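You operate a simulated robot arm through the tools that you are given. There is no shell and no other tool. Be economical: measure what you need, move in short steps, check, and stop when the job is done.

You run a simulated two-armed robot. Do the job below in one go: nothing can be reset, and whatever is moved stays where it is left.

Task
Tie off the yellow bag, move it to the green tray and set up the white one.
Fine: hold each bag while you work its tie; the white bag goes in the stand, its tie pushed loose. Set down upright: bag.

It is judged by the outcome, as a careful person would: the job done as asked, and still so three seconds after it is handed in. It fails if anything else is knocked over, pushed out of place, dropped, spilled or broken.

Robot
Two 7-joint arms with two-finger parallel grippers on one trunk, on a base that drives. Base frame: it is fixed to the floor where the robot stands at the start and does not move with it; the origin is under the middle of the robot, x ahead of it, y to its left, z up; the surface under the hand at the start is at about z = 760. Readings come in mm, degrees, newtons and seconds.
The left shoulder is at the start at [70, 163, 1120], the right one opposite. With the tool pointing down near the work surface each hand reaches from about 380 to 880 mm from the robot's upright axis, wherever it stands, measured 20 degrees to its own side. Places, roughly: green pick-up tray [500, -500, 800]; inside of the bag stand [500, 100, 800]; white bag tie [500, -300, 900]; yellow bag tie [500, 100, 900]. Payload 3.43 kg a hand.
The TCP of each hand is the grasp point between the finger pads, 34 mm short of the fingertips. In the tool frame z runs along the fingers and y along their closing line. The gripper opens to 128 mm. The fingers are 24 mm wide and 12 mm thick; the gripper's body (48 by 130 mm) begins 96 mm behind the TCP.
Orientation is told as [roll, pitch, yaw] about the base's x, y, z axes, in that order, counted from this pose: with the fingers straight down and closing along the base's y, the tool's x points along the base's -x, its y along +y and its z along -z.

Tools
- The arms move only by the tool play_rows. It takes "left_series", "right_series" or both (then of equal length, played together; a hand with none holds still); each is a list of rows, each a list of 2 entries, a list of its own where there are three numbers: the shift along the tool's x, y, z in m, then the turn, a rotation vector about the tool's x, y, z in degrees. In form: [[[dx, dy, dz], [wx, wy, wz]], ...]. A call has 1 to 8 rows; each row is the pose to reach, as a shift and turn from the pose commanded when the call began, along the tool's axes at that moment. "left_grip" and "right_grip" are, for a hand that has rows, the closure in counts, from 0 (fully open) to 255 (shut), set as the call begins (left out, the last holds). Rows are played at 5 a second. More than 50 mm and 8.6 degrees between two rows, or a gripper value outside its range, and nothing of the call is played. A pose out of reach is approached as far as the arm can. The call stops where the force on the tool passes 40 N (or 10 N more than at its start, if that is more) or the arm is blocked; 0.2 s more then pass. Each finger travels about 153 mm/s and halts on what it meets, pressing with about 28 N; the grip force reading is that of the motor and also rises with nothing between the fingers. The clock runs only during rows and for 0.2 s after the last one: add rows that repeat a pose to give the fingers time. It gives the time, the measured TCP pose, the force on the tool (base axes), the opening and the grip force at its end, in the units of the frame above (readings bear some noise), with the torque about the TCP (base axes, N m) and any sound that the robot's microphone picked up.
- Cameras (640 x 400 px; columns grow to the right, rows downward): "scene" is now at [133.4, 6.4, 1336.1]; the picture's right is [0.07, -1.00, -0.00], its down [-0.67, -0.05, -0.74] and it looks along [0.73, 0.05, -0.68] (base axes); focal length 218 px, centre (320, 200). "left" rides on the left gripper at [76, 11, -160] in its tool frame; the picture's right is [-0.15, 0.99, 0.00], its down [-0.88, -0.13, -0.46] and it looks along [-0.45, -0.07, 0.89] (tool axes); focal length 234 px, centre (320, 200). "right" rides on the right gripper at [76, -11, -160] in its tool frame; the picture's right is [0.15, 0.99, 0.00], its down [-0.88, 0.13, -0.46] and it looks along [-0.45, 0.07, 0.89] (tool axes); focal length 234 px, centre (320, 200). There is no depth. A picture from a camera that has moved, and an enlarged one, comes with that camera's place and axes in the base frame and with its lens.
- snapshot(camera): a new picture of that camera. The clock stands still meanwhile.
- lift_body(by): slides the trunk up (or, below 0, down) by that many mm; the arms and the scene camera ride with it, the base frame stays. It gives what a move gives, with no picture.
- base_move(legs): drives the robot by 1 to 6 legs, each [ahead, left, turn to the left] in mm, mm and degrees, along the robot's own axes; the way and the turn of a leg run together, so that a leg with both is an arc; at most 1500 mm and 180 degrees a leg. The arms and the cameras ride along, it lands a little off, and it stops where it bumps. It gives what a move gives.
- head_to(pan, tilt): turns the head with the scene camera to pan (to the left, within 86 degrees either way) and tilt (down, from -29 to 69), counted from straight ahead of the robot. It gives what a move gives.
- enlarge(camera, box): a new picture of the part [left, top, right, bottom] of that camera's present view, enlarged. The clock stands still meanwhile.
- close_job(): hands the job in; it is judged then, once.

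Go step by step. Nothing tells you exact positions but the pictures and the camera data: compare them with the known pose of the tool, close in by small moves and look again before you grip or let go. The budget is 120 turns and 92 pictures, counting those below and the enlarged ones. Unless the task says otherwise, let go and move clear before handing in, and close with one line.

The tools are called after "Emit:" as name(argument=value, ...) on one line, values as JSON. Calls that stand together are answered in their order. play_rows: Moves the arms, as the interface text tells. Its arguments: {"type":"object","properties":{"left_series":{"type":"array","items":{"type":"array"}},"left_grip":{"type":"number"},"right_series":{"type":"array","items":{"type":"array"}},"right_grip":{"type":"number"}},"required":[]} The other tools are called the same way: lift_body (by) slides the trunk up or down; base_move (legs) drives the base; head_to (pan, tilt) turns the head that bears the scene camera; snapshot (camera) takes a picture; enlarge (camera, box) takes an enlarged picture of a part of a camera's view; close_job () hands the job in.

At the start:

```text
time: 0.0
left_position: [707.8, 195.1, 1075.9]
left_tcp_rot: [0.0, 0.0, 0.1]
left_force: [0.2, 1.3, 0.5]
left_ft_torque: [0.01, 0.0, 0.0]
left_grip_width: 128.0
left_grip_force: 0.0
right_position: [500.2, -305.8, 1167.6]
right_tcp_rot: [0.1, -0.1, 0.0]
right_force: [0.5, 0.1, -0.9]
right_ft_torque: [-0.01, -0.01, 0.04]
right_grip_width: 128.2
right_grip_force: 0.0
trunk travel left (down, up): [-600.0, 340.0]
robot x, y, heading: [-0.1, -2.3, -0.0]
head pan, tilt: [4.2, 42.6]
```

scene: 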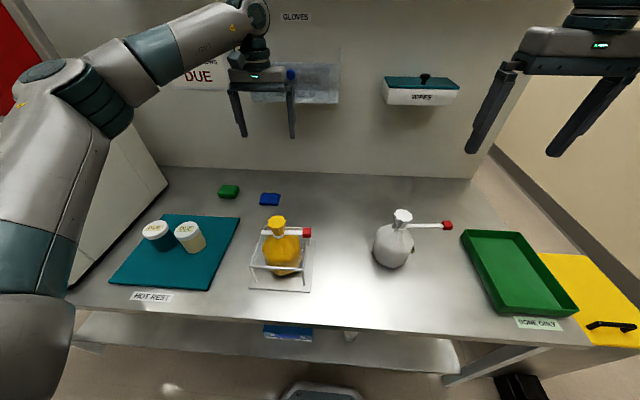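
right: 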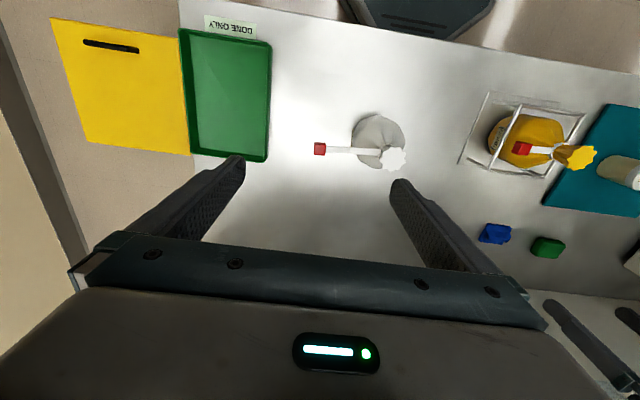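
left: 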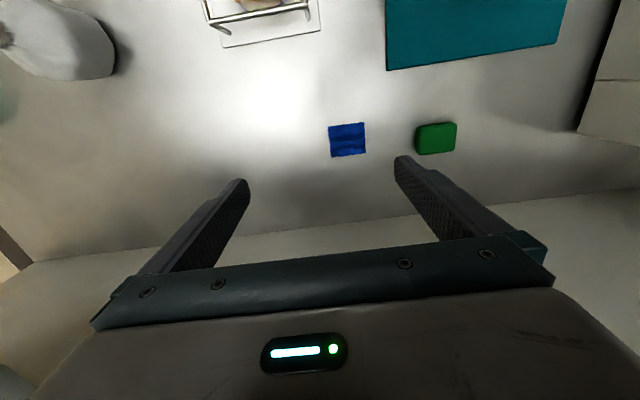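

I see the yellow bag in a wire stand and the white bag standing alone, each with a white tie strip ending in a red tab; the green tray is at the right. I'll look closer at the ties first.

Emit:
enlarge(camera="scene", box=[230, 195, 340, 300])

Emit:
enlarge(camera="scene", box=[350, 190, 470, 280])

Emit:
enlarge(camera="right", box=[290, 80, 610, 260])

```text
3.81 times, centred on (285, 248) of scene
camera zoom: at [133.4, 6.4, 1336.1], right [0.07, -1.0, 0.0], down [-0.67, -0.05, -0.74], along [0.73, 0.05, -0.68], focal length 830 px, centre (453, 19)
```

zoom: 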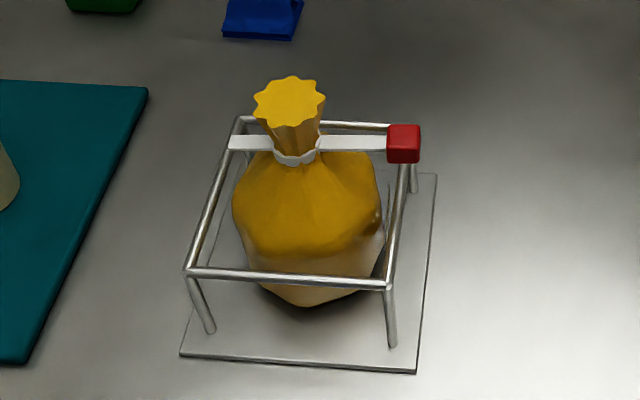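

```text
4.44 times, centred on (410, 235) of scene
camera zoom: at [133.4, 6.4, 1336.1], right [0.07, -1.0, 0.0], down [-0.67, -0.05, -0.74], along [0.73, 0.05, -0.68], focal length 969 px, centre (-80, 44)
```

zoom: 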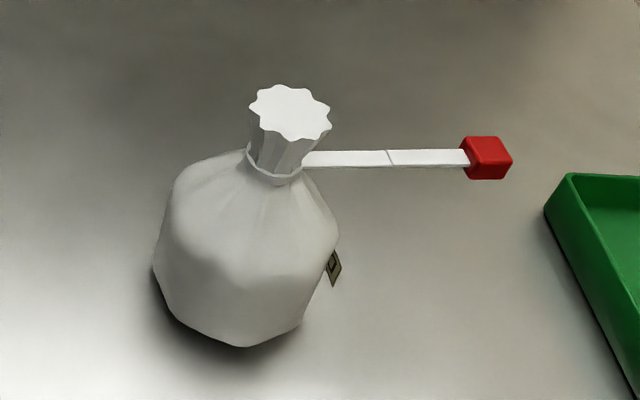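

```text
2.00 times, centred on (450, 170) of right
camera zoom: at [422.7, -316.3, 1327.3], right [-0.15, 0.99, 0.0], down [0.88, 0.13, 0.46], along [0.45, 0.07, -0.89], focal length 468 px, centre (60, 260)
```

zoom: 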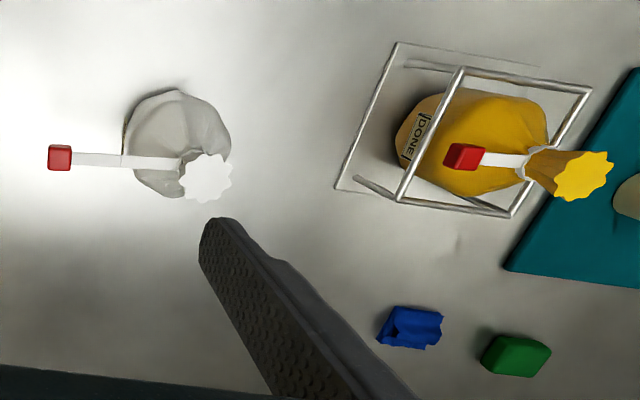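

The yellow neck is near [470,130], with its top at about z 950. Its tie is at about 908 and its tab near [473,61]; the strap is pushed in, so loose. The white bag's tab is pulled about 126 mm out, so tight. I'll bring both hands above with the fingers turned to close along x.

Emit:
play_rows(left_series=[[[0.03, -0.008, 0], [0, 0, 8.5]], [[0.06, -0.016, 0], [0, 0, 17]], [[0.09, -0.024, 0], [0, 0, 25.5]], [[0.12, -0.032, 0], [0, 0, 34]], [[0.15, -0.04, 0], [0, 0, 42.5]], [[0.18, -0.048, 0], [0, 0, 51]], [[0.21, -0.057, 0], [0, 0, 59.5]], [[0.238, -0.065, 0], [0, 0, 68]]], right_series=[[[0.002, 0.02, 0.012], [0, 0, -8.5]], [[0.005, 0.04, 0.024], [0, 0, -17]], [[0.008, 0.06, 0.036], [0, 0, -25.5]], [[0.01, 0.08, 0.048], [0, 0, -34]], [[0.012, 0.1, 0.06], [0, 0, -42.5]], [[0.015, 0.12, 0.072], [0, 0, -51]], [[0.018, 0.14, 0.084], [0, 0, -59.5]], [[0.02, 0.156, 0.092], [0, 0, -68]]])

Emit:
play_rows(left_series=[[[0, 0, 0], [0, 0, 8]], [[0, 0, 0], [0, 0, 16]], [[0, 0, 0], [0, 0, 22]]], right_series=[[[0, 0, 0], [0, 0, -8]], [[0, 0, 0], [0, 0, -16]], [[0, 0, 0], [0, 0, -22]]])

Emit:
snapshot(camera="scene")

Emit:
snapshot(camera="left")

```text
time: 1.8
left_position: [467.0, 129.7, 1075.1]
left_tcp_rot: [0.0, 0.0, -68.1]
left_force: [-0.3, -0.1, 0.3]
left_ft_torque: [0.0, -0.01, -0.02]
left_grip_width: 127.8
left_grip_force: 0.0
right_position: [479.1, -149.9, 1076.4]
right_tcp_rot: [0.0, -0.1, 68.0]
right_force: [-0.9, 0.5, -0.8]
right_ft_torque: [-0.01, -0.01, 0.0]
right_grip_width: 128.0
right_grip_force: 0.1
trunk travel left (down, up): [-600.0, 340.0]
robot x, y, heading: [2.3, -2.2, -0.2]
head pan, tilt: [4.2, 42.6]
```

```text
time: 2.6
left_position: [448.4, 122.5, 1075.0]
left_tcp_rot: [0.1, 0.0, -89.7]
left_force: [0.4, -0.3, -0.6]
left_ft_torque: [-0.01, -0.04, 0.02]
left_grip_width: 128.1
left_grip_force: 0.0
left hand out of reach, approached as far as the arm can: row 3
right_position: [444.1, -131.9, 1070.8]
right_tcp_rot: [0.0, -0.1, 89.8]
right_force: [0.4, 0.3, -0.1]
right_ft_torque: [0.02, 0.02, -0.02]
right_grip_width: 128.1
right_grip_force: 0.0
right hand out of reach, approached as far as the arm can: row 2, 3
trunk travel left (down, up): [-600.0, 340.0]
robot x, y, heading: [0.4, -2.8, 0.3]
head pan, tilt: [4.2, 42.6]
```

```text
85 pictures are left
camera scene: at [132.8, 6.5, 1336.2], right [0.07, -1.0, 0.0], down [-0.67, -0.05, -0.74], along [0.73, 0.05, -0.68], focal length 218 px, centre (320, 200)
```

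scene: 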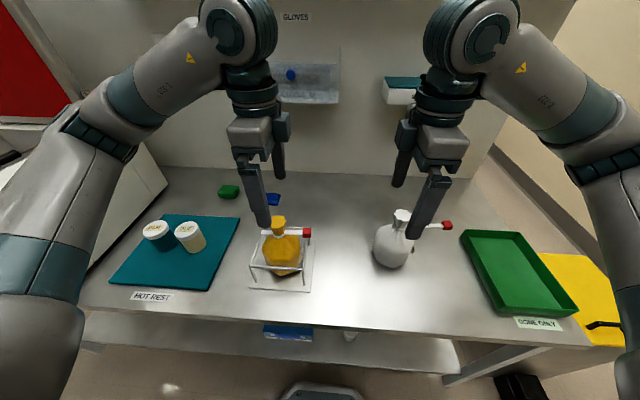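

```text
84 pictures are left
camera left: at [460.7, 197.0, 1233.7], right [0.99, -0.14, 0.0], down [-0.13, -0.88, 0.46], along [-0.06, -0.45, -0.89], focal length 234 px, centre (320, 200)
```

left: 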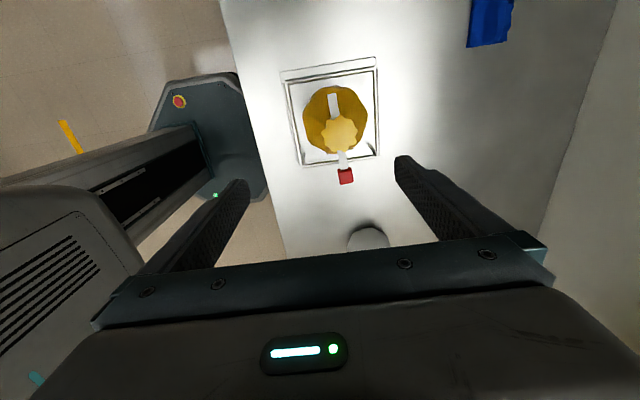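

The hands fell short at this height and yaw, likely a wrist limit. I'll lower a little and see whether the pose becomes reachable.

Emit:
play_rows(left_series=[[[0, 0, 0.03], [0, 0, 0]], [[0, 0, 0.06], [0, 0, 0]], [[0, 0, 0.06], [0, 0, 0]]], right_series=[[[0, 0, 0.03], [0, 0, 0]], [[0, 0, 0.06], [0, 0, 0]], [[0, 0, 0.06], [0, 0, 0]]])

```text
time: 3.4
left_position: [448.0, 120.8, 1013.5]
left_tcp_rot: [0.2, 0.1, -90.0]
left_force: [-1.0, -0.1, -0.1]
left_ft_torque: [0.03, 0.01, 0.01]
left_grip_width: 127.9
left_grip_force: 0.1
right_position: [445.0, -131.1, 1010.3]
right_tcp_rot: [-0.1, -0.1, 90.0]
right_force: [0.2, -0.6, -0.1]
right_ft_torque: [-0.04, -0.02, 0.02]
right_grip_width: 127.9
right_grip_force: 0.1
trunk travel left (down, up): [-600.0, 340.0]
robot x, y, heading: [1.7, -1.9, -0.2]
head pan, tilt: [4.2, 42.6]
```

Reach is fine lower down. Now I'll shift the left hand over the neck and look.

Emit:
play_rows(left_series=[[[0.0065, 0.0135, 0], [0, 0, 0]], [[0.013, 0.027, 0], [0, 0, 0]], [[0.013, 0.027, 0], [0, 0, 0]]])

Emit:
snapshot(camera="left")

Emit:
enlarge(camera="scene", box=[230, 150, 340, 300])

Emit:
snapshot(camera="right")

```text
time: 4.2
left_position: [449.6, 122.8, 1015.4]
left_tcp_rot: [0.0, 0.1, -89.7]
left_force: [0.8, 0.4, -0.5]
left_ft_torque: [0.0, -0.02, 0.02]
left_grip_width: 127.8
left_grip_force: 0.1
left hand out of reach, approached as far as the arm can: row 1, 2, 3
right_position: [443.7, -132.4, 1011.4]
right_tcp_rot: [0.0, -0.1, 89.9]
right_force: [0.8, -0.5, -0.3]
right_ft_torque: [-0.02, -0.02, 0.03]
right_grip_width: 128.1
right_grip_force: 0.2
trunk travel left (down, up): [-600.0, 340.0]
robot x, y, heading: [1.7, 4.5, -0.2]
head pan, tilt: [4.2, 42.6]
```

```text
83 pictures are left
camera left: at [462.3, 197.0, 1173.0], right [0.99, -0.14, 0.0], down [-0.13, -0.88, 0.46], along [-0.06, -0.45, -0.89], focal length 234 px, centre (320, 200)
```

left: 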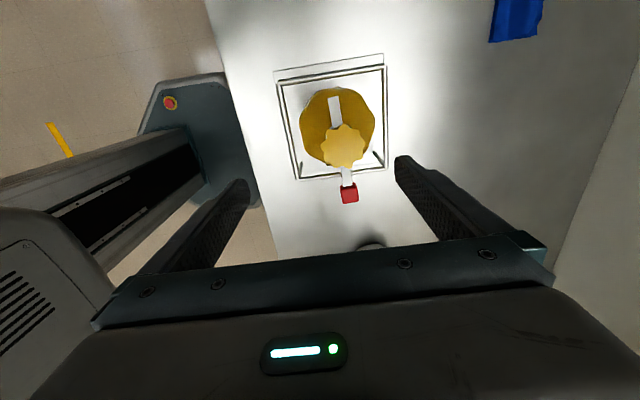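

```text
2.67 times, centred on (285, 225) of scene
camera zoom: at [133.4, 6.4, 1336.1], right [0.07, -1.0, 0.0], down [-0.67, -0.05, -0.74], along [0.73, 0.05, -0.68], focal length 581 px, centre (413, 133)
```

zoom: 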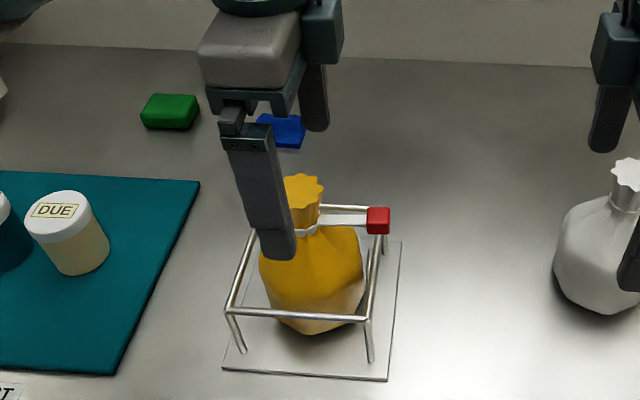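

```text
81 pictures are left
camera right: at [454.8, -206.3, 1171.9], right [-0.99, -0.15, 0.0], down [-0.13, 0.88, 0.46], along [-0.07, 0.45, -0.89], focal length 234 px, centre (320, 200)
```

right: 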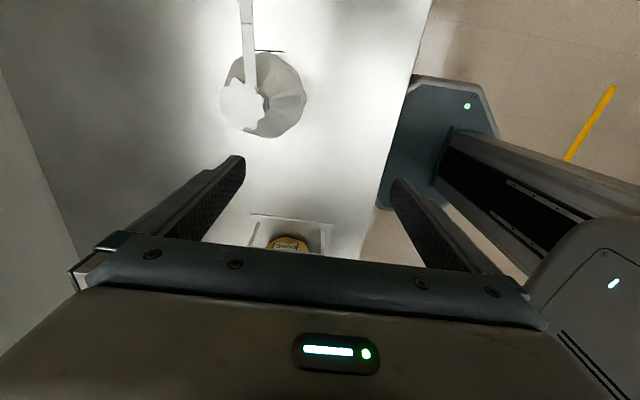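

The limit is yaw at that radius. I'll tilt both hands outward about 30°, fingertips towards each other. That separates their bodies and may free the wrists.

Emit:
play_rows(left_series=[[[0, 0.0, 0], [0, -7.5, 0]], [[0, 0.0, 0], [0, -15, 0]], [[0, 0, 0], [0, -22.5, 0]], [[0, 0.0, 0], [0, -30, 0]], [[0.006, 0.013, 0], [0, -30, 0]], [[0.012, 0.027, 0], [0, -30, 0]], [[0.012, 0.027, 0], [0, -30, 0]]], right_series=[[[0, 0.0, 0], [0, -7.5, 0]], [[0, 0.0, 0], [0, -15, 0]], [[0, 0, 0], [0, -22.5, 0]], [[0, 0.0, 0], [0, -30, 0]], [[0, -0.016, 0], [0, -30, 0]], [[0, -0.032, 0], [0, -30, 0]], [[0, -0.032, 0], [0, -30, 0]]])

```text
time: 5.8
left_position: [420.7, 109.0, 1037.0]
left_tcp_rot: [-0.1, -30.0, -89.9]
left_force: [0.3, 0.2, 0.2]
left_ft_torque: [0.0, 0.0, 0.02]
left_grip_width: 127.9
left_grip_force: 0.1
left hand out of reach, approached as far as the arm can: row 1, 2, 3, 4, 5, 6, 7
right_position: [420.5, -109.0, 1034.7]
right_tcp_rot: [0.0, -30.1, 89.9]
right_force: [0.0, 0.4, -0.1]
right_ft_torque: [-0.02, -0.01, -0.02]
right_grip_width: 128.1
right_grip_force: 0.0
right hand out of reach, approached as far as the arm can: row 1, 2, 3, 4, 5, 6, 7
trunk travel left (down, up): [-600.0, 340.0]
robot x, y, heading: [0.4, 3.7, 0.1]
head pan, tilt: [4.2, 42.6]
```

Tilting costs reach, but there is clear floor before the table, so I'll drive forward 80 mm to bring the work closer.

Emit:
base_move(legs=[[80, 0, 0]])

Emit:
snapshot(camera="left")

Emit:
snapshot(camera="right")

Emit:
snapshot(camera="scene")

```text
time: 6.8
left_position: [470.2, 111.1, 1035.1]
left_tcp_rot: [-0.2, -30.0, -89.6]
left_force: [0.2, -0.1, -0.6]
left_ft_torque: [-0.02, 0.05, -0.03]
left_grip_width: 128.1
left_grip_force: 0.1
right_position: [469.9, -110.2, 1032.8]
right_tcp_rot: [0.2, -30.1, 89.8]
right_force: [0.4, -0.6, 0.8]
right_ft_torque: [0.01, 0.04, 0.01]
right_grip_width: 128.0
right_grip_force: 0.0
trunk travel left (down, up): [-600.0, 340.0]
robot x, y, heading: [51.2, 2.8, -0.1]
head pan, tilt: [4.2, 42.6]
stopped in leg 1: the robot was blocked; the commanded pose is now the measured one
```

```text
80 pictures are left
camera left: at [482.7, 255.1, 1135.6], right [0.99, -0.12, 0.07], down [-0.12, -0.53, 0.84], along [-0.06, -0.84, -0.54], focal length 234 px, centre (320, 200)
```

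left: 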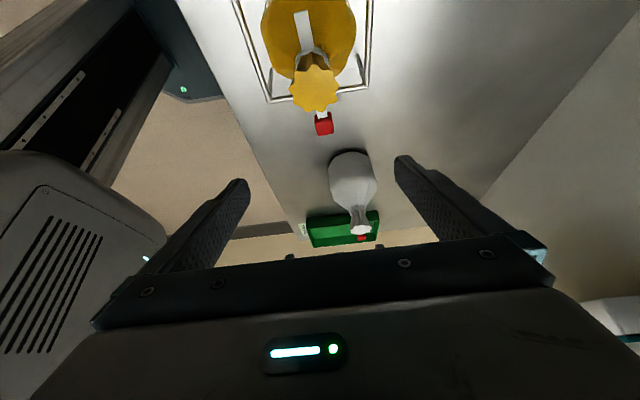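

```text
79 pictures are left
camera right: at [480.5, -252.4, 1134.3], right [-0.99, -0.12, -0.07], down [-0.13, 0.53, 0.84], along [-0.06, 0.84, -0.54], focal length 234 px, centre (320, 200)
```

right: 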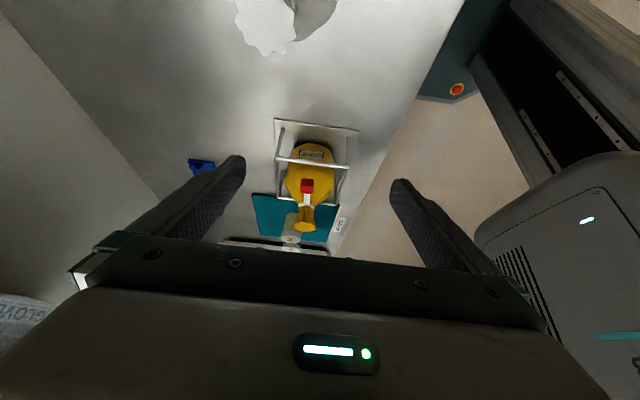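

```text
78 pictures are left
camera scene: at [183.6, 6.7, 1335.4], right [0.07, -1.0, 0.0], down [-0.68, -0.05, -0.73], along [0.73, 0.05, -0.68], focal length 218 px, centre (320, 200)
```

scene: 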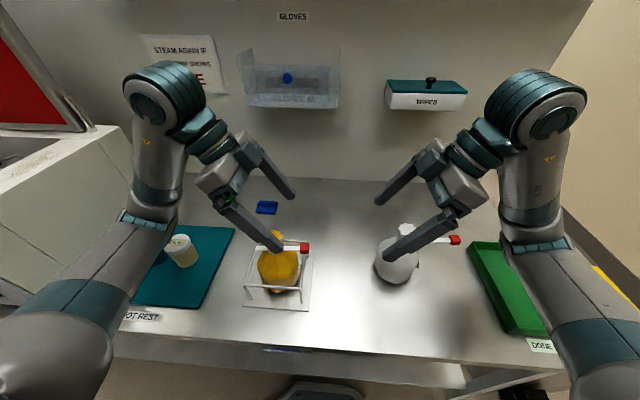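

The base bumped at 51 mm ahead, which is enough. From these views the neck is at about [477,133,946 top] and the tab at [482,66,909]. I'll ease the left tilt to 20° and hover over the neck.

Emit:
play_rows(left_series=[[[0.013, 0.0025, 0.008], [0, 3.3, 0]], [[0.026, 0.005, 0.016], [0, 6.6, 0]], [[0.039, 0.0073, 0.0236], [0, 10, 0]], [[0.039, 0.0073, 0.0236], [0, 10, 0]]])

Emit:
snapshot(camera="left")

Emit:
snapshot(camera="right")

```text
time: 7.8
left_position: [459.3, 134.9, 1006.4]
left_tcp_rot: [0.0, -19.9, -89.6]
left_force: [-0.1, 0.1, 0.6]
left_ft_torque: [0.02, -0.01, -0.02]
left_grip_width: 128.2
left_grip_force: 0.0
left hand out of reach, approached as far as the arm can: row 1, 2, 3, 4
right_position: [465.9, -109.0, 1035.0]
right_tcp_rot: [-0.1, -30.1, 89.8]
right_force: [-0.4, -0.1, 0.0]
right_ft_torque: [0.01, 0.01, 0.02]
right_grip_width: 127.7
right_grip_force: 0.1
trunk travel left (down, up): [-600.0, 340.0]
robot x, y, heading: [46.0, 1.5, -0.2]
head pan, tilt: [4.2, 42.6]
```

```text
77 pictures are left
camera left: at [471.0, 260.5, 1129.4], right [0.99, -0.13, 0.05], down [-0.12, -0.67, 0.73], along [-0.06, -0.73, -0.68], focal length 234 px, centre (320, 200)
```

left: 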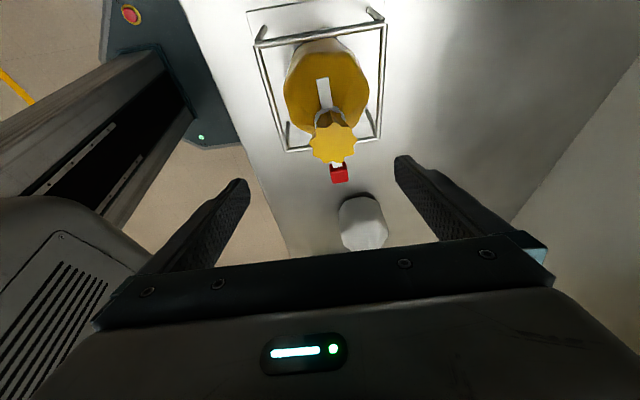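

```text
76 pictures are left
camera right: at [476.9, -252.9, 1135.6], right [-0.99, -0.12, -0.07], down [-0.13, 0.53, 0.84], along [-0.06, 0.84, -0.54], focal length 234 px, centre (320, 200)
```

right: 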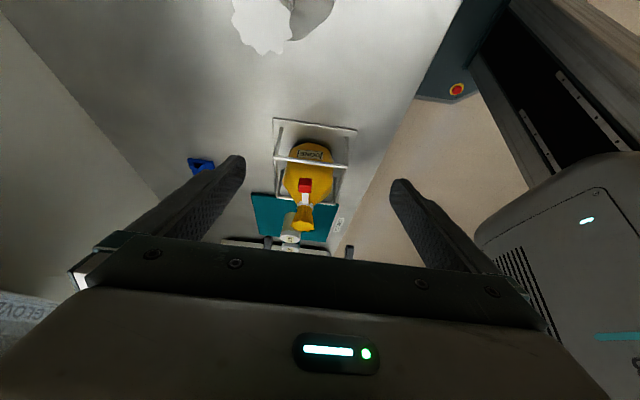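

The hand is still about 18 mm short, so I'll ease the yaw by 12° to free reach.

Emit:
play_rows(left_series=[[[0, 0.006, 0], [0, 0, -4]], [[0, 0.012, 0], [0, 0, -8]], [[0, 0.018, 0], [0, 0, -12]], [[0, 0.018, 0], [0, 0, -12]]])

```text
time: 8.8
left_position: [477.9, 135.4, 1006.0]
left_tcp_rot: [-4.3, -19.5, -76.9]
left_force: [0.0, 0.2, -0.9]
left_ft_torque: [0.02, 0.0, -0.03]
left_grip_width: 127.9
left_grip_force: 0.0
right_position: [465.7, -109.3, 1034.5]
right_tcp_rot: [-0.1, -30.1, 89.8]
right_force: [0.2, 0.1, 0.6]
right_ft_torque: [-0.01, 0.02, -0.01]
right_grip_width: 127.9
right_grip_force: 0.0
trunk travel left (down, up): [-600.0, 340.0]
robot x, y, heading: [46.6, -1.6, -0.1]
head pan, tilt: [4.2, 42.6]
```

Reached. Now I'll go down most of the way and check alignment.

Emit:
play_rows(left_series=[[[0.0067, 0.0014, 0.0188], [0, 0, 0]], [[0.0133, 0.0028, 0.0376], [0, 0, 0]], [[0.0133, 0.0028, 0.0376], [0, 0, 0]]])

Emit:
snapshot(camera="left")

Emit:
enlarge(camera="scene", box=[200, 160, 340, 310])

Emit:
enlarge(camera="right", box=[240, 120, 390, 260])

```text
time: 9.6
left_position: [475.9, 133.4, 966.6]
left_tcp_rot: [-4.2, -19.6, -77.0]
left_force: [0.0, 0.1, 1.8]
left_ft_torque: [-0.02, -0.01, 0.02]
left_grip_width: 127.8
left_grip_force: 0.0
right_position: [466.7, -108.7, 1034.3]
right_tcp_rot: [-0.1, -30.0, 89.8]
right_force: [0.3, 0.9, 0.8]
right_ft_torque: [0.01, 0.03, -0.01]
right_grip_width: 128.1
right_grip_force: 0.1
trunk travel left (down, up): [-600.0, 340.0]
robot x, y, heading: [48.2, 2.8, -0.1]
head pan, tilt: [4.2, 42.6]
```

```text
75 pictures are left
camera left: at [472.6, 260.4, 1089.7], right [1.0, 0.06, -0.02], down [0.06, -0.68, 0.73], along [0.03, -0.73, -0.68], focal length 234 px, centre (320, 200)
```

left: 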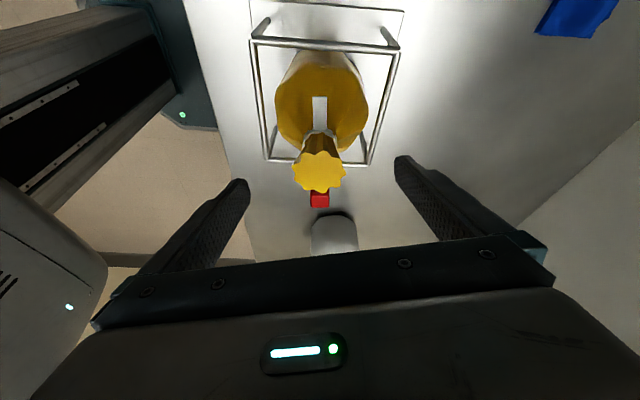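

```text
2.67 times, centred on (270, 235) of scene
camera zoom: at [179.1, 6.5, 1336.1], right [0.07, -1.0, 0.0], down [-0.67, -0.05, -0.74], along [0.73, 0.05, -0.68], focal length 581 px, centre (453, 107)
```

zoom: 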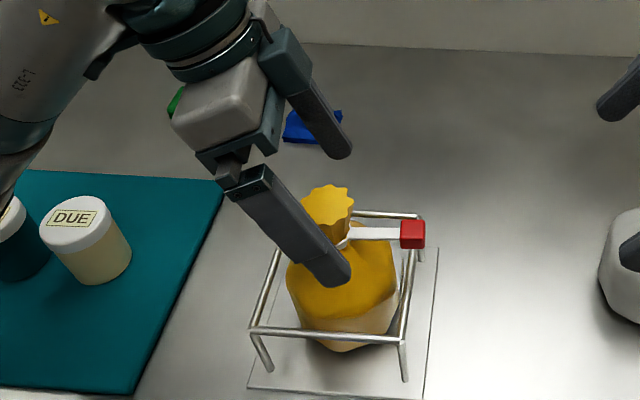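

```text
2.86 times, centred on (315, 190) of right
camera zoom: at [476.6, -252.7, 1135.8], right [-0.99, -0.12, -0.07], down [-0.13, 0.53, 0.84], along [-0.06, 0.84, -0.54], focal length 669 px, centre (334, 229)
```

zoom: 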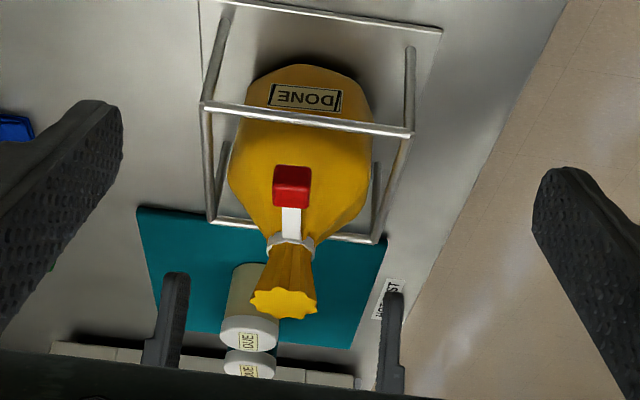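

Well centred. I'll descend 28 mm further and close the left hand on the neck.

Emit:
play_rows(left_series=[[[0.006, 0.002, 0.013], [0, 0, 0]], [[0.0115, 0.0025, 0.0265], [0, 0, 0]], [[0.0115, 0.0025, 0.0265], [0, 0, 0]]])

Emit:
play_rows(left_series=[[[0, 0, 0], [0, 0, 0]], [[0, 0, 0], [0, 0, 0]], [[0, 0, 0], [0, 0, 0]], [[0, 0, 0], [0, 0, 0]]], left_grip=255)

Emit:
enlarge(camera="scene", box=[200, 160, 340, 310])

Emit:
enlarge(camera="right", box=[240, 120, 390, 260])

```text
time: 10.4
left_position: [476.7, 137.0, 938.1]
left_tcp_rot: [-4.4, -19.6, -76.9]
left_force: [-1.2, -1.1, -0.1]
left_ft_torque: [0.02, 0.0, -0.01]
left_grip_width: 128.0
left_grip_force: 0.0
right_position: [466.2, -109.3, 1034.1]
right_tcp_rot: [0.0, -30.1, 89.8]
right_force: [0.0, 0.2, -0.3]
right_ft_torque: [0.03, -0.01, 0.01]
right_grip_width: 128.2
right_grip_force: 0.0
trunk travel left (down, up): [-600.0, 340.0]
robot x, y, heading: [45.9, -2.8, 0.1]
head pan, tilt: [4.2, 42.6]
```

```text
time: 11.4
left_position: [477.2, 136.9, 937.7]
left_tcp_rot: [-4.3, -19.4, -77.0]
left_force: [0.7, -0.1, 0.1]
left_ft_torque: [0.02, 0.11, -0.02]
left_grip_width: 41.1
left_grip_force: 28.3
right_position: [466.6, -107.8, 1035.2]
right_tcp_rot: [-0.1, -30.1, 89.9]
right_force: [-0.6, 0.0, -0.3]
right_ft_torque: [-0.03, 0.01, 0.0]
right_grip_width: 128.1
right_grip_force: 0.0
trunk travel left (down, up): [-600.0, 340.0]
robot x, y, heading: [46.9, 1.7, 0.1]
head pan, tilt: [4.2, 42.6]
```

```text
2.67 times, centred on (270, 235) of scene
camera zoom: at [179.1, 6.7, 1336.1], right [0.07, -1.0, 0.0], down [-0.67, -0.05, -0.74], along [0.73, 0.05, -0.68], focal length 581 px, centre (453, 107)
```

zoom: 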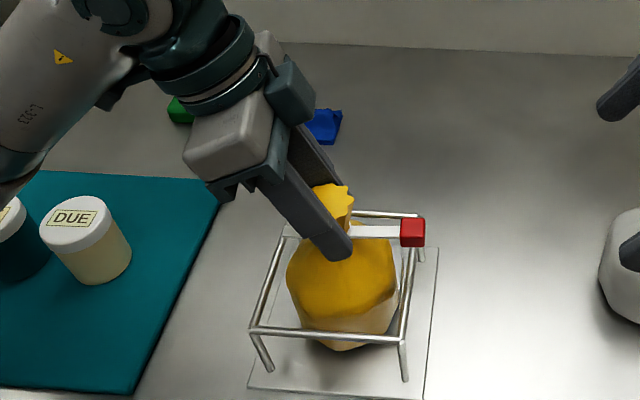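

```text
2.86 times, centred on (315, 190) of right
camera zoom: at [476.6, -252.5, 1135.8], right [-0.99, -0.12, -0.07], down [-0.13, 0.53, 0.84], along [-0.06, 0.84, -0.54], focal length 669 px, centre (334, 229)
```

zoom: 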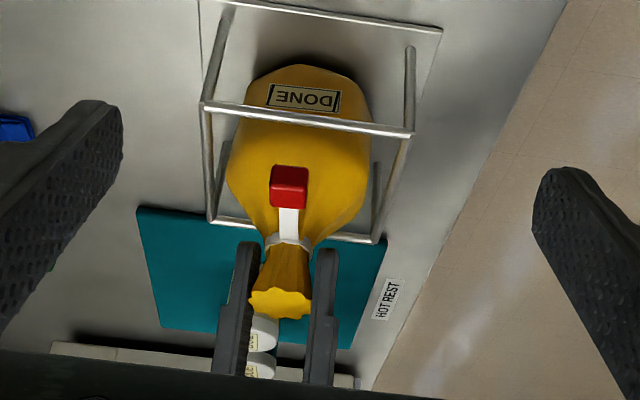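

The neck is held (41 mm). The tab is at about [479,63,906] and about 20 mm wide. I'll bring the right hand in from the side, tilted and part closed.

Emit:
play_rows(right_series=[[[-0.012, -0.003, 0.018], [0, 0, 3]], [[-0.024, -0.006, 0.036], [0, 0, 6]], [[-0.036, -0.009, 0.055], [0, 0, 9]], [[-0.048, -0.011, 0.074], [0, 0, 12]], [[-0.06, -0.0134, 0.092], [0, 0, 12]], [[-0.06, -0.0134, 0.092], [0, 0, 12]]], right_grip=130)

Emit:
snapshot(camera="right")

Emit:
snapshot(camera="scene")

```text
time: 12.8
left_position: [476.8, 138.2, 937.2]
left_tcp_rot: [-4.3, -19.6, -77.0]
left_force: [0.3, 0.2, -0.1]
left_ft_torque: [0.0, -0.03, 0.01]
left_grip_width: 41.0
left_grip_force: 27.9
right_position: [479.5, -11.7, 984.6]
right_tcp_rot: [6.7, -29.4, 76.0]
right_force: [0.6, 0.3, 0.2]
right_ft_torque: [0.03, -0.01, 0.02]
right_grip_width: 62.6
right_grip_force: 0.0
trunk travel left (down, up): [-600.0, 340.0]
robot x, y, heading: [42.1, 1.6, 0.3]
head pan, tilt: [4.2, 42.6]
```

```text
70 pictures are left
camera right: at [473.5, -155.4, 1086.1], right [-1.0, 0.06, 0.03], down [0.06, 0.54, 0.84], along [0.03, 0.84, -0.54], focal length 234 px, centre (320, 200)
```

right: 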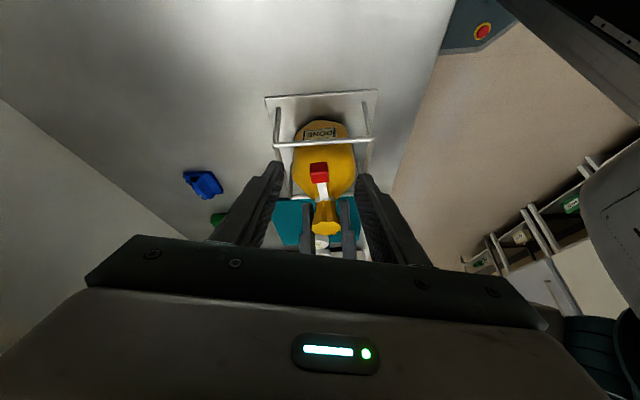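

```text
69 pictures are left
camera scene: at [179.3, 6.4, 1336.0], right [0.07, -1.0, 0.0], down [-0.67, -0.05, -0.74], along [0.73, 0.05, -0.68], focal length 218 px, centre (320, 200)
```

scene: 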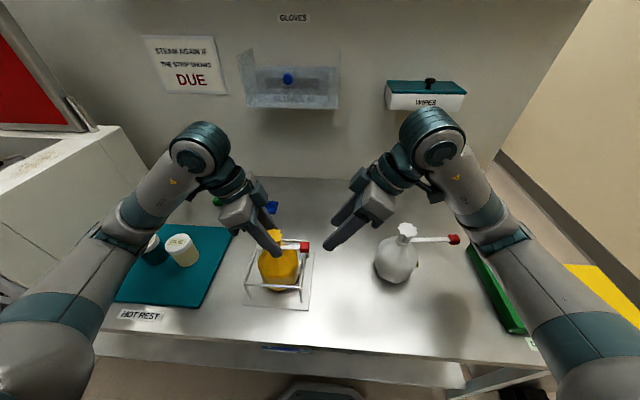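

The tab reading agrees ([481,62,906]). I'll move the right fingers around the tab, still open.

Emit:
play_rows(right_series=[[[-0.006, 0.001, 0.024], [0, 0, 0]], [[-0.0125, 0.002, 0.047], [0, 0, 0]], [[-0.019, 0.003, 0.071], [0, 0, 0]], [[-0.025, 0.0038, 0.0942], [0, 0, 0]], [[-0.025, 0.0038, 0.0942], [0, 0, 0]]])

Emit:
snapshot(camera="right")

Emit:
enlarge(camera="scene", box=[230, 180, 370, 300])

```text
time: 14.0
left_position: [476.5, 138.1, 937.5]
left_tcp_rot: [-4.2, -19.5, -77.0]
left_force: [0.8, 0.2, 0.2]
left_ft_torque: [0.04, 0.0, 0.02]
left_grip_width: 40.9
left_grip_force: 27.7
right_position: [482.2, 58.0, 917.4]
right_tcp_rot: [6.9, -29.4, 76.0]
right_force: [-0.4, -0.8, 0.7]
right_ft_torque: [0.01, 0.02, -0.03]
right_grip_width: 62.8
right_grip_force: 0.1
trunk travel left (down, up): [-600.0, 340.0]
robot x, y, heading: [50.2, 0.6, -0.1]
head pan, tilt: [4.2, 42.6]
```

```text
68 pictures are left
camera right: at [476.1, -86.2, 1017.4], right [-1.0, 0.06, 0.03], down [0.06, 0.54, 0.84], along [0.03, 0.84, -0.54], focal length 234 px, centre (320, 200)
```

right: 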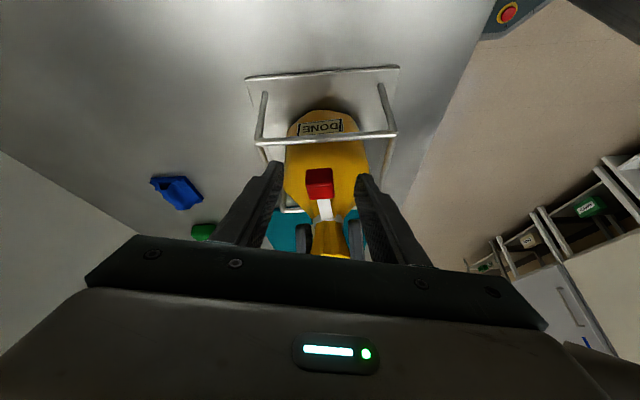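

```text
3.33 times, centred on (300, 240) of scene
camera zoom: at [179.1, 6.5, 1336.0], right [0.07, -1.0, 0.0], down [-0.67, -0.05, -0.74], along [0.73, 0.05, -0.68], focal length 726 px, centre (387, 67)
```

zoom: 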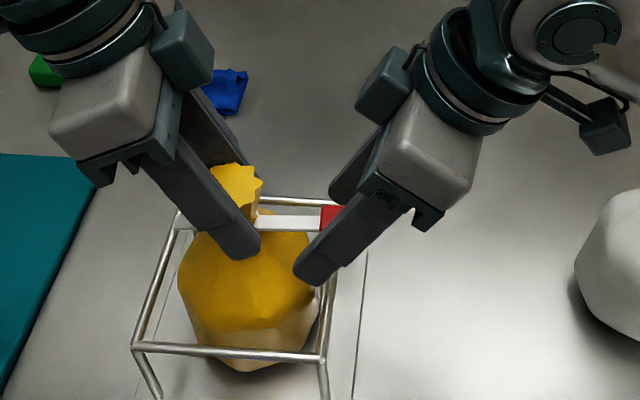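

The tab sits between the fingers. Closing the right hand on it.

Emit:
play_rows(right_series=[[[0, 0, 0], [0, 0, 0]], [[0, 0, 0], [0, 0, 0]], [[0, 0, 0], [0, 0, 0]]], right_grip=255)

Emit:
snapshot(camera="right")

```text
time: 14.8
left_position: [477.4, 137.1, 938.4]
left_tcp_rot: [-4.3, -19.6, -77.0]
left_force: [1.9, 0.3, -0.9]
left_ft_torque: [0.09, 0.36, -0.39]
left_grip_width: 40.8
left_grip_force: 27.9
right_position: [481.8, 58.9, 917.5]
right_tcp_rot: [6.8, -29.4, 76.1]
right_force: [-1.8, 0.1, -0.3]
right_ft_torque: [-0.13, -0.43, 0.53]
right_grip_width: 26.8
right_grip_force: 28.1
trunk travel left (down, up): [-600.0, 340.0]
robot x, y, heading: [47.4, 0.0, 0.1]
head pan, tilt: [4.2, 42.6]
```

```text
66 pictures are left
camera right: at [476.1, -86.1, 1017.6], right [-1.0, 0.06, 0.03], down [0.06, 0.54, 0.84], along [0.03, 0.84, -0.54], focal length 234 px, centre (320, 200)
```

right: 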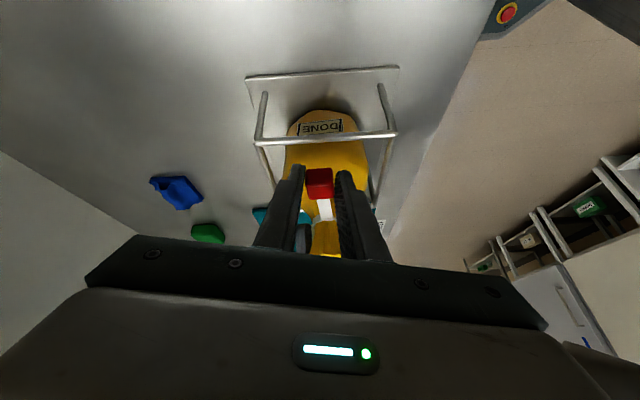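

Gripped. Pull the tab gently outward 20 mm and watch the force.

Emit:
play_rows(right_series=[[[0.0042, -0.0012, -0.0025], [0, 0, 0]], [[0.0084, -0.0024, -0.005], [0, 0, 0]], [[0.0125, -0.0036, -0.0075], [0, 0, 0]], [[0.0167, -0.0048, -0.01], [0, 0, 0]]])

Emit:
snapshot(camera="right")

```text
time: 15.8
left_position: [476.9, 137.9, 936.4]
left_tcp_rot: [-4.3, -19.4, -77.0]
left_force: [0.7, -1.4, -3.2]
left_ft_torque: [0.34, 0.13, -0.44]
left_grip_width: 41.1
left_grip_force: 27.8
right_position: [482.1, 37.7, 916.8]
right_tcp_rot: [6.7, -29.5, 76.0]
right_force: [1.6, 0.0, 7.2]
right_ft_torque: [0.26, -0.44, 0.41]
right_grip_width: 26.3
right_grip_force: 27.7
trunk travel left (down, up): [-600.0, 340.0]
robot x, y, heading: [43.4, -2.5, 0.0]
head pan, tilt: [4.2, 42.6]
```

```text
65 pictures are left
camera right: at [476.5, -106.4, 1017.2], right [-1.0, 0.06, 0.03], down [0.06, 0.54, 0.84], along [0.03, 0.84, -0.54], focal length 234 px, centre (320, 200)
```

right: 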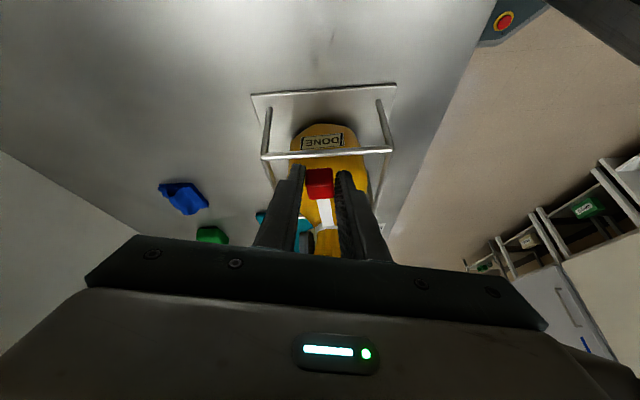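

It slides with little force. Continue to the tight position.

Emit:
play_rows(right_series=[[[0.0045, -0.0013, -0.0035], [0, 0, 0]], [[0.0091, -0.0026, -0.006], [0, 0, 0]], [[0.0137, -0.0039, -0.0088], [0, 0, 0]], [[0.0183, -0.0053, -0.0117], [0, 0, 0]], [[0.023, -0.0066, -0.015], [0, 0, 0]], [[0.0287, -0.0083, -0.0184], [0, 0, 0]]])

Emit:
snapshot(camera="right")

Emit:
enlarge(camera="scene", box=[230, 180, 390, 300])

```text
time: 17.2
left_position: [477.5, 137.1, 938.7]
left_tcp_rot: [-4.2, -19.6, -76.9]
left_force: [4.8, -2.2, -1.3]
left_ft_torque: [0.42, 0.3, 0.03]
left_grip_width: 40.9
left_grip_force: 28.6
right_position: [484.9, 4.1, 917.3]
right_tcp_rot: [7.0, -29.3, 76.2]
right_force: [-4.5, 1.4, 0.4]
right_ft_torque: [-0.26, -0.38, 0.51]
right_grip_width: 26.4
right_grip_force: 28.5
trunk travel left (down, up): [-600.0, 340.0]
robot x, y, heading: [49.4, -1.2, 0.0]
head pan, tilt: [4.2, 42.6]
```

```text
64 pictures are left
camera right: at [479.1, -141.1, 1017.5], right [-1.0, 0.06, 0.03], down [0.06, 0.54, 0.84], along [0.03, 0.84, -0.54], focal length 234 px, centre (320, 200)
```

right: 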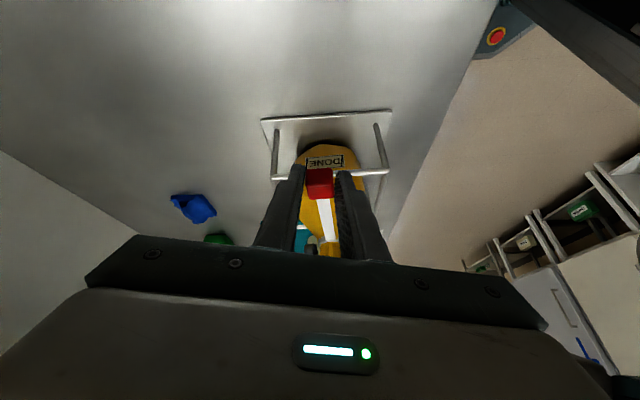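

```text
3.33 times, centred on (310, 240) of scene
camera zoom: at [179.3, 6.5, 1336.0], right [0.07, -1.0, 0.0], down [-0.67, -0.05, -0.74], along [0.73, 0.05, -0.68], focal length 726 px, centre (353, 67)
```

zoom: 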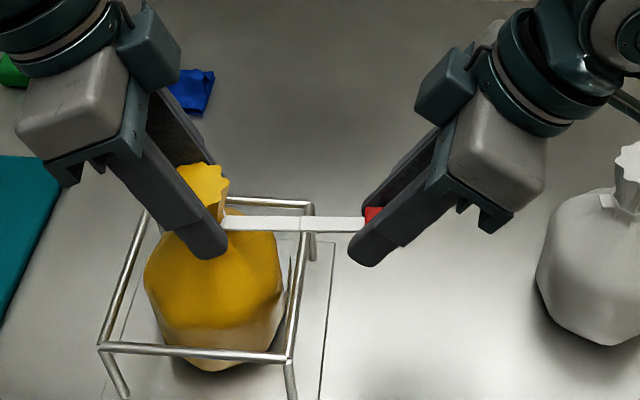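

The tab is out about the same as the white one's. I'll pull a few more millimetres to feel for the stop.

Emit:
play_rows(right_series=[[[0.0025, -0.0007, -0.0015], [0, 0, 0]], [[0.005, -0.0014, -0.003], [0, 0, 0]]])

```text
time: 17.8
left_position: [477.2, 136.4, 938.1]
left_tcp_rot: [-4.2, -19.7, -77.0]
left_force: [4.2, -24.1, 0.6]
left_ft_torque: [0.08, 0.1, 0.08]
left_grip_width: 41.1
left_grip_force: 28.4
right_position: [484.1, -1.6, 919.1]
right_tcp_rot: [6.9, -29.6, 76.1]
right_force: [-5.3, 25.7, 4.1]
right_ft_torque: [0.15, -0.2, 0.49]
right_grip_width: 26.4
right_grip_force: 27.9
trunk travel left (down, up): [-600.0, 340.0]
robot x, y, heading: [46.0, -0.1, 0.1]
head pan, tilt: [4.2, 42.6]
```

At about 25 N it's at the stop, so it's tight. I'll relax 3 mm, release the tab, and back the right hand out along its fingers.

Emit:
play_rows(right_series=[[[-0.0025, 0.0007, 0.0015], [0, 0, 0]]])

Emit:
play_rows(right_series=[[[0, 0, 0], [0, 0, 0]], [[0, 0, 0], [0, 0, 0]], [[0, 0, -0.03], [0, 0, 0]], [[0, 0, -0.07], [0, 0, 0]], [[0, 0, -0.11], [0, 0, 0]]], right_grip=130)

Emit:
snapshot(camera="scene")

```text
time: 18.2
left_position: [476.6, 136.9, 938.1]
left_tcp_rot: [-4.2, -19.5, -77.0]
left_force: [7.5, -12.6, 0.4]
left_ft_torque: [-0.03, -0.01, 0.2]
left_grip_width: 40.9
left_grip_force: 27.7
right_position: [485.9, -0.1, 917.9]
right_tcp_rot: [6.8, -29.4, 76.0]
right_force: [-7.9, 9.2, 9.7]
right_ft_torque: [0.7, -0.37, 0.6]
right_grip_width: 26.7
right_grip_force: 28.3
trunk travel left (down, up): [-600.0, 340.0]
robot x, y, heading: [48.2, 1.1, 0.0]
head pan, tilt: [4.2, 42.6]
```

```text
time: 19.4
left_position: [476.8, 136.6, 938.6]
left_tcp_rot: [-4.3, -19.5, -77.0]
left_force: [-2.5, 2.8, 4.7]
left_ft_torque: [0.44, 0.09, 0.09]
left_grip_width: 41.0
left_grip_force: 27.8
right_position: [484.6, -53.6, 1013.0]
right_tcp_rot: [6.8, -29.4, 76.1]
right_force: [0.5, 0.6, -0.4]
right_ft_torque: [0.0, -0.02, -0.01]
right_grip_width: 62.6
right_grip_force: 0.0
trunk travel left (down, up): [-600.0, 340.0]
robot x, y, heading: [48.3, -0.3, 0.1]
head pan, tilt: [4.2, 42.6]
```

```text
62 pictures are left
camera scene: at [178.5, 6.5, 1336.1], right [0.07, -1.0, 0.0], down [-0.67, -0.05, -0.74], along [0.73, 0.05, -0.68], focal length 218 px, centre (320, 200)
```

scene: 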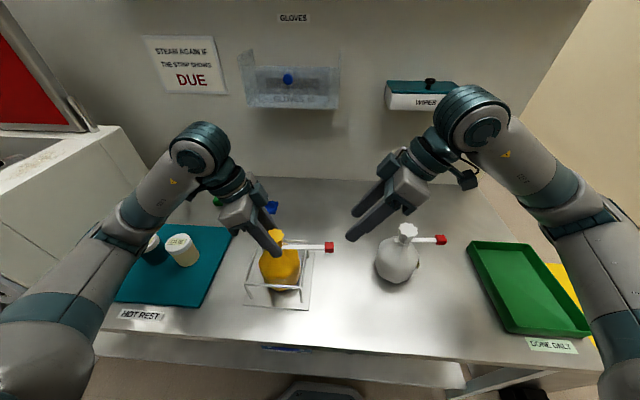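

The tie is drawn tight. I'll hand over: the left releases the neck (the bag is stable in its stand) and moves clear, so the right hand can carry the bag to the tray.

Emit:
play_rows(left_series=[[[0, 0, 0], [0, 0, 0]], [[0, 0, 0], [0, 0, 0]], [[0, 0, 0], [0, 0, 0]], [[0, 0, -0.03], [0, 0, 0]], [[0, 0, -0.07], [0, 0, 0]], [[0, 0, -0.11], [0, 0, 0]], [[0.045, 0, -0.13], [0, 0, 0]], [[0.09, 0, -0.13], [0, 0, 0]]], left_grip=60)

Emit:
snapshot(camera="right")

Emit:
snapshot(camera="scene")

```text
time: 21.2
left_position: [442.7, 248.7, 1034.8]
left_tcp_rot: [-4.3, -19.4, -76.9]
left_force: [0.3, -0.1, 0.4]
left_ft_torque: [-0.01, 0.01, -0.03]
left_grip_width: 97.8
left_grip_force: 0.1
left hand out of reach, approached as far as the arm can: row 8
right_position: [484.7, -54.7, 1012.6]
right_tcp_rot: [6.7, -29.5, 76.0]
right_force: [-0.6, 1.2, -0.6]
right_ft_torque: [-0.02, -0.01, 0.02]
right_grip_width: 62.9
right_grip_force: 0.1
trunk travel left (down, up): [-600.0, 340.0]
robot x, y, heading: [46.9, -1.7, -0.1]
head pan, tilt: [4.2, 42.6]
```

```text
61 pictures are left
camera right: at [479.2, -199.3, 1113.1], right [-1.0, 0.06, 0.03], down [0.06, 0.54, 0.84], along [0.03, 0.84, -0.54], focal length 234 px, centre (320, 200)
```

right: 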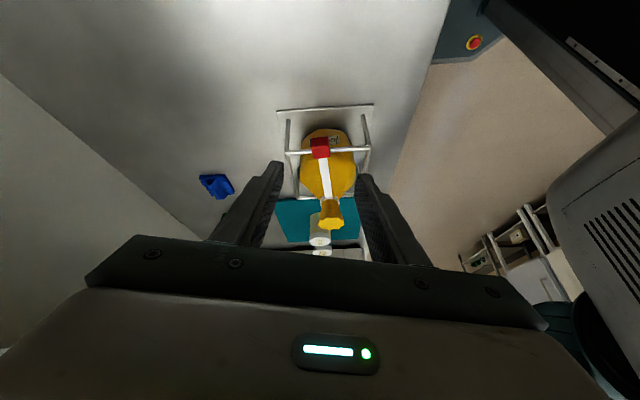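

```text
60 pictures are left
camera scene: at [178.5, 6.5, 1336.2], right [0.07, -1.0, 0.0], down [-0.67, -0.05, -0.74], along [0.73, 0.05, -0.68], focal length 218 px, centre (320, 200)
```

scene: 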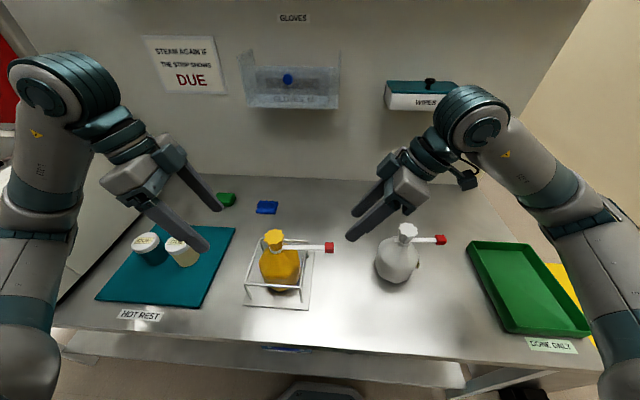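

The bag stayed put; the neck is at about [476,136]. Bring the right hand over it.

Emit:
play_rows(right_series=[[[-0.0302, 0.0082, 0.018], [0, 0, 0]], [[-0.0603, 0.0164, 0.036], [0, 0, 0]], [[-0.0904, 0.0245, 0.054], [0, 0, 0]], [[-0.1206, 0.0327, 0.072], [0, 0, 0]], [[-0.158, 0.0428, 0.0943], [0, 0, 0]], [[-0.158, 0.0428, 0.0943], [0, 0, 0]]], right_grip=60)

Emit:
snapshot(camera="right")

Emit:
snapshot(camera="left")

```text
time: 22.6
left_position: [444.1, 248.0, 1034.4]
left_tcp_rot: [-4.2, -19.6, -76.9]
left_force: [0.4, 0.6, -0.3]
left_ft_torque: [0.03, 0.02, 0.01]
left_grip_width: 97.9
left_grip_force: 0.1
right_position: [474.6, 135.3, 1015.0]
right_tcp_rot: [6.8, -29.4, 76.0]
right_force: [0.0, -0.5, -0.2]
right_ft_torque: [0.02, -0.04, -0.01]
right_grip_width: 97.8
right_grip_force: 0.1
trunk travel left (down, up): [-600.0, 340.0]
robot x, y, heading: [46.2, -0.1, -0.3]
head pan, tilt: [4.2, 42.6]
```

```text
59 pictures are left
camera right: at [468.9, -9.4, 1115.1], right [-1.0, 0.06, 0.03], down [0.06, 0.54, 0.84], along [0.03, 0.84, -0.54], focal length 234 px, centre (320, 200)
```

right: 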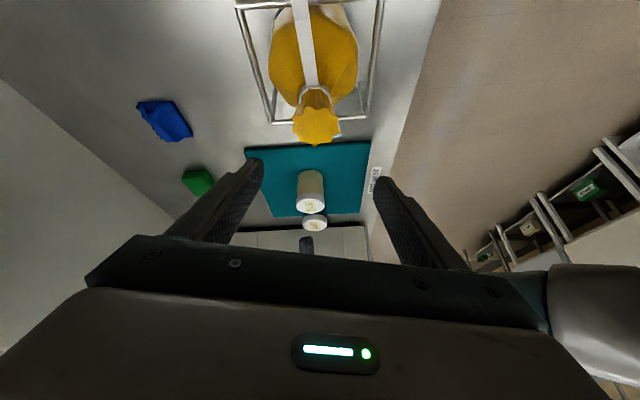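

```text
58 pictures are left
camera left: at [438.8, 372.4, 1158.2], right [1.0, 0.07, -0.02], down [0.06, -0.68, 0.73], along [0.03, -0.73, -0.68], focal length 234 px, centre (320, 200)
```

left: 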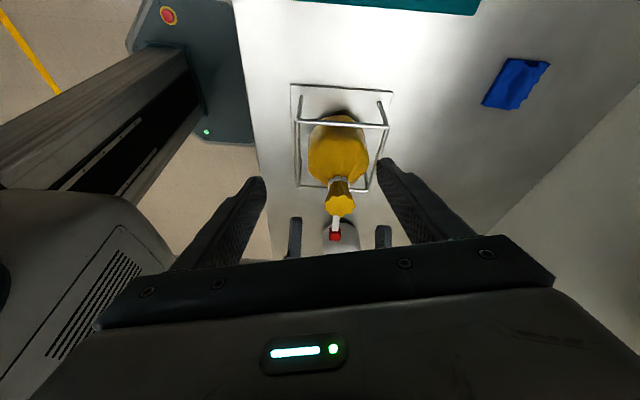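

Aligned on the neck. Descend 74 mm and close the right hand.

Emit:
play_rows(right_series=[[[0.012, -0.0026, 0.0213], [0, 0, 0]], [[0.024, -0.005, 0.0427], [0, 0, 0]], [[0.0362, -0.0077, 0.064], [0, 0, 0]], [[0.0362, -0.0077, 0.064], [0, 0, 0]]])

Emit:
enlarge(camera="scene", box=[230, 150, 390, 300])

Emit:
enlarge(camera="left", box=[260, 60, 420, 260])

```text
time: 23.6
left_position: [443.7, 247.4, 1034.1]
left_tcp_rot: [-4.3, -19.5, -76.8]
left_force: [-0.2, 0.0, -0.4]
left_ft_torque: [-0.03, -0.02, 0.01]
left_grip_width: 98.0
left_grip_force: 0.0
right_position: [476.1, 135.4, 939.3]
right_tcp_rot: [6.8, -29.4, 76.0]
right_force: [0.6, 0.2, -0.4]
right_ft_torque: [-0.02, 0.01, 0.03]
right_grip_width: 98.2
right_grip_force: 0.0
trunk travel left (down, up): [-600.0, 340.0]
robot x, y, heading: [44.6, -4.2, 0.2]
head pan, tilt: [4.2, 42.6]
```

```text
2.67 times, centred on (310, 225) of scene
camera zoom: at [178.9, 6.8, 1336.1], right [0.07, -1.0, 0.0], down [-0.67, -0.05, -0.74], along [0.73, 0.05, -0.68], focal length 581 px, centre (347, 133)
```

zoom: 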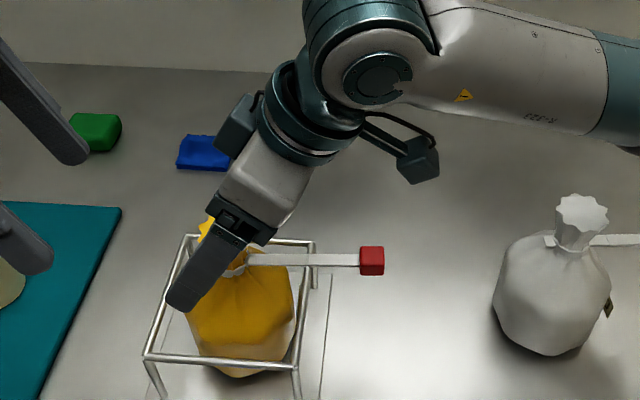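

```text
2.00 times, centred on (340, 160) of left
camera zoom: at [438.5, 373.8, 1157.9], right [1.0, 0.07, -0.02], down [0.06, -0.68, 0.73], along [0.03, -0.73, -0.68], focal length 468 px, centre (280, 280)
```

zoom: 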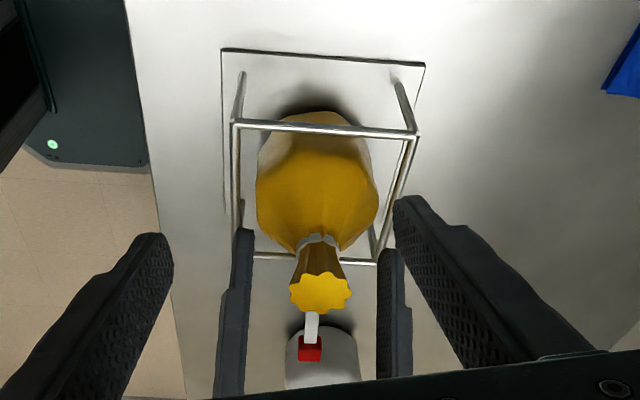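

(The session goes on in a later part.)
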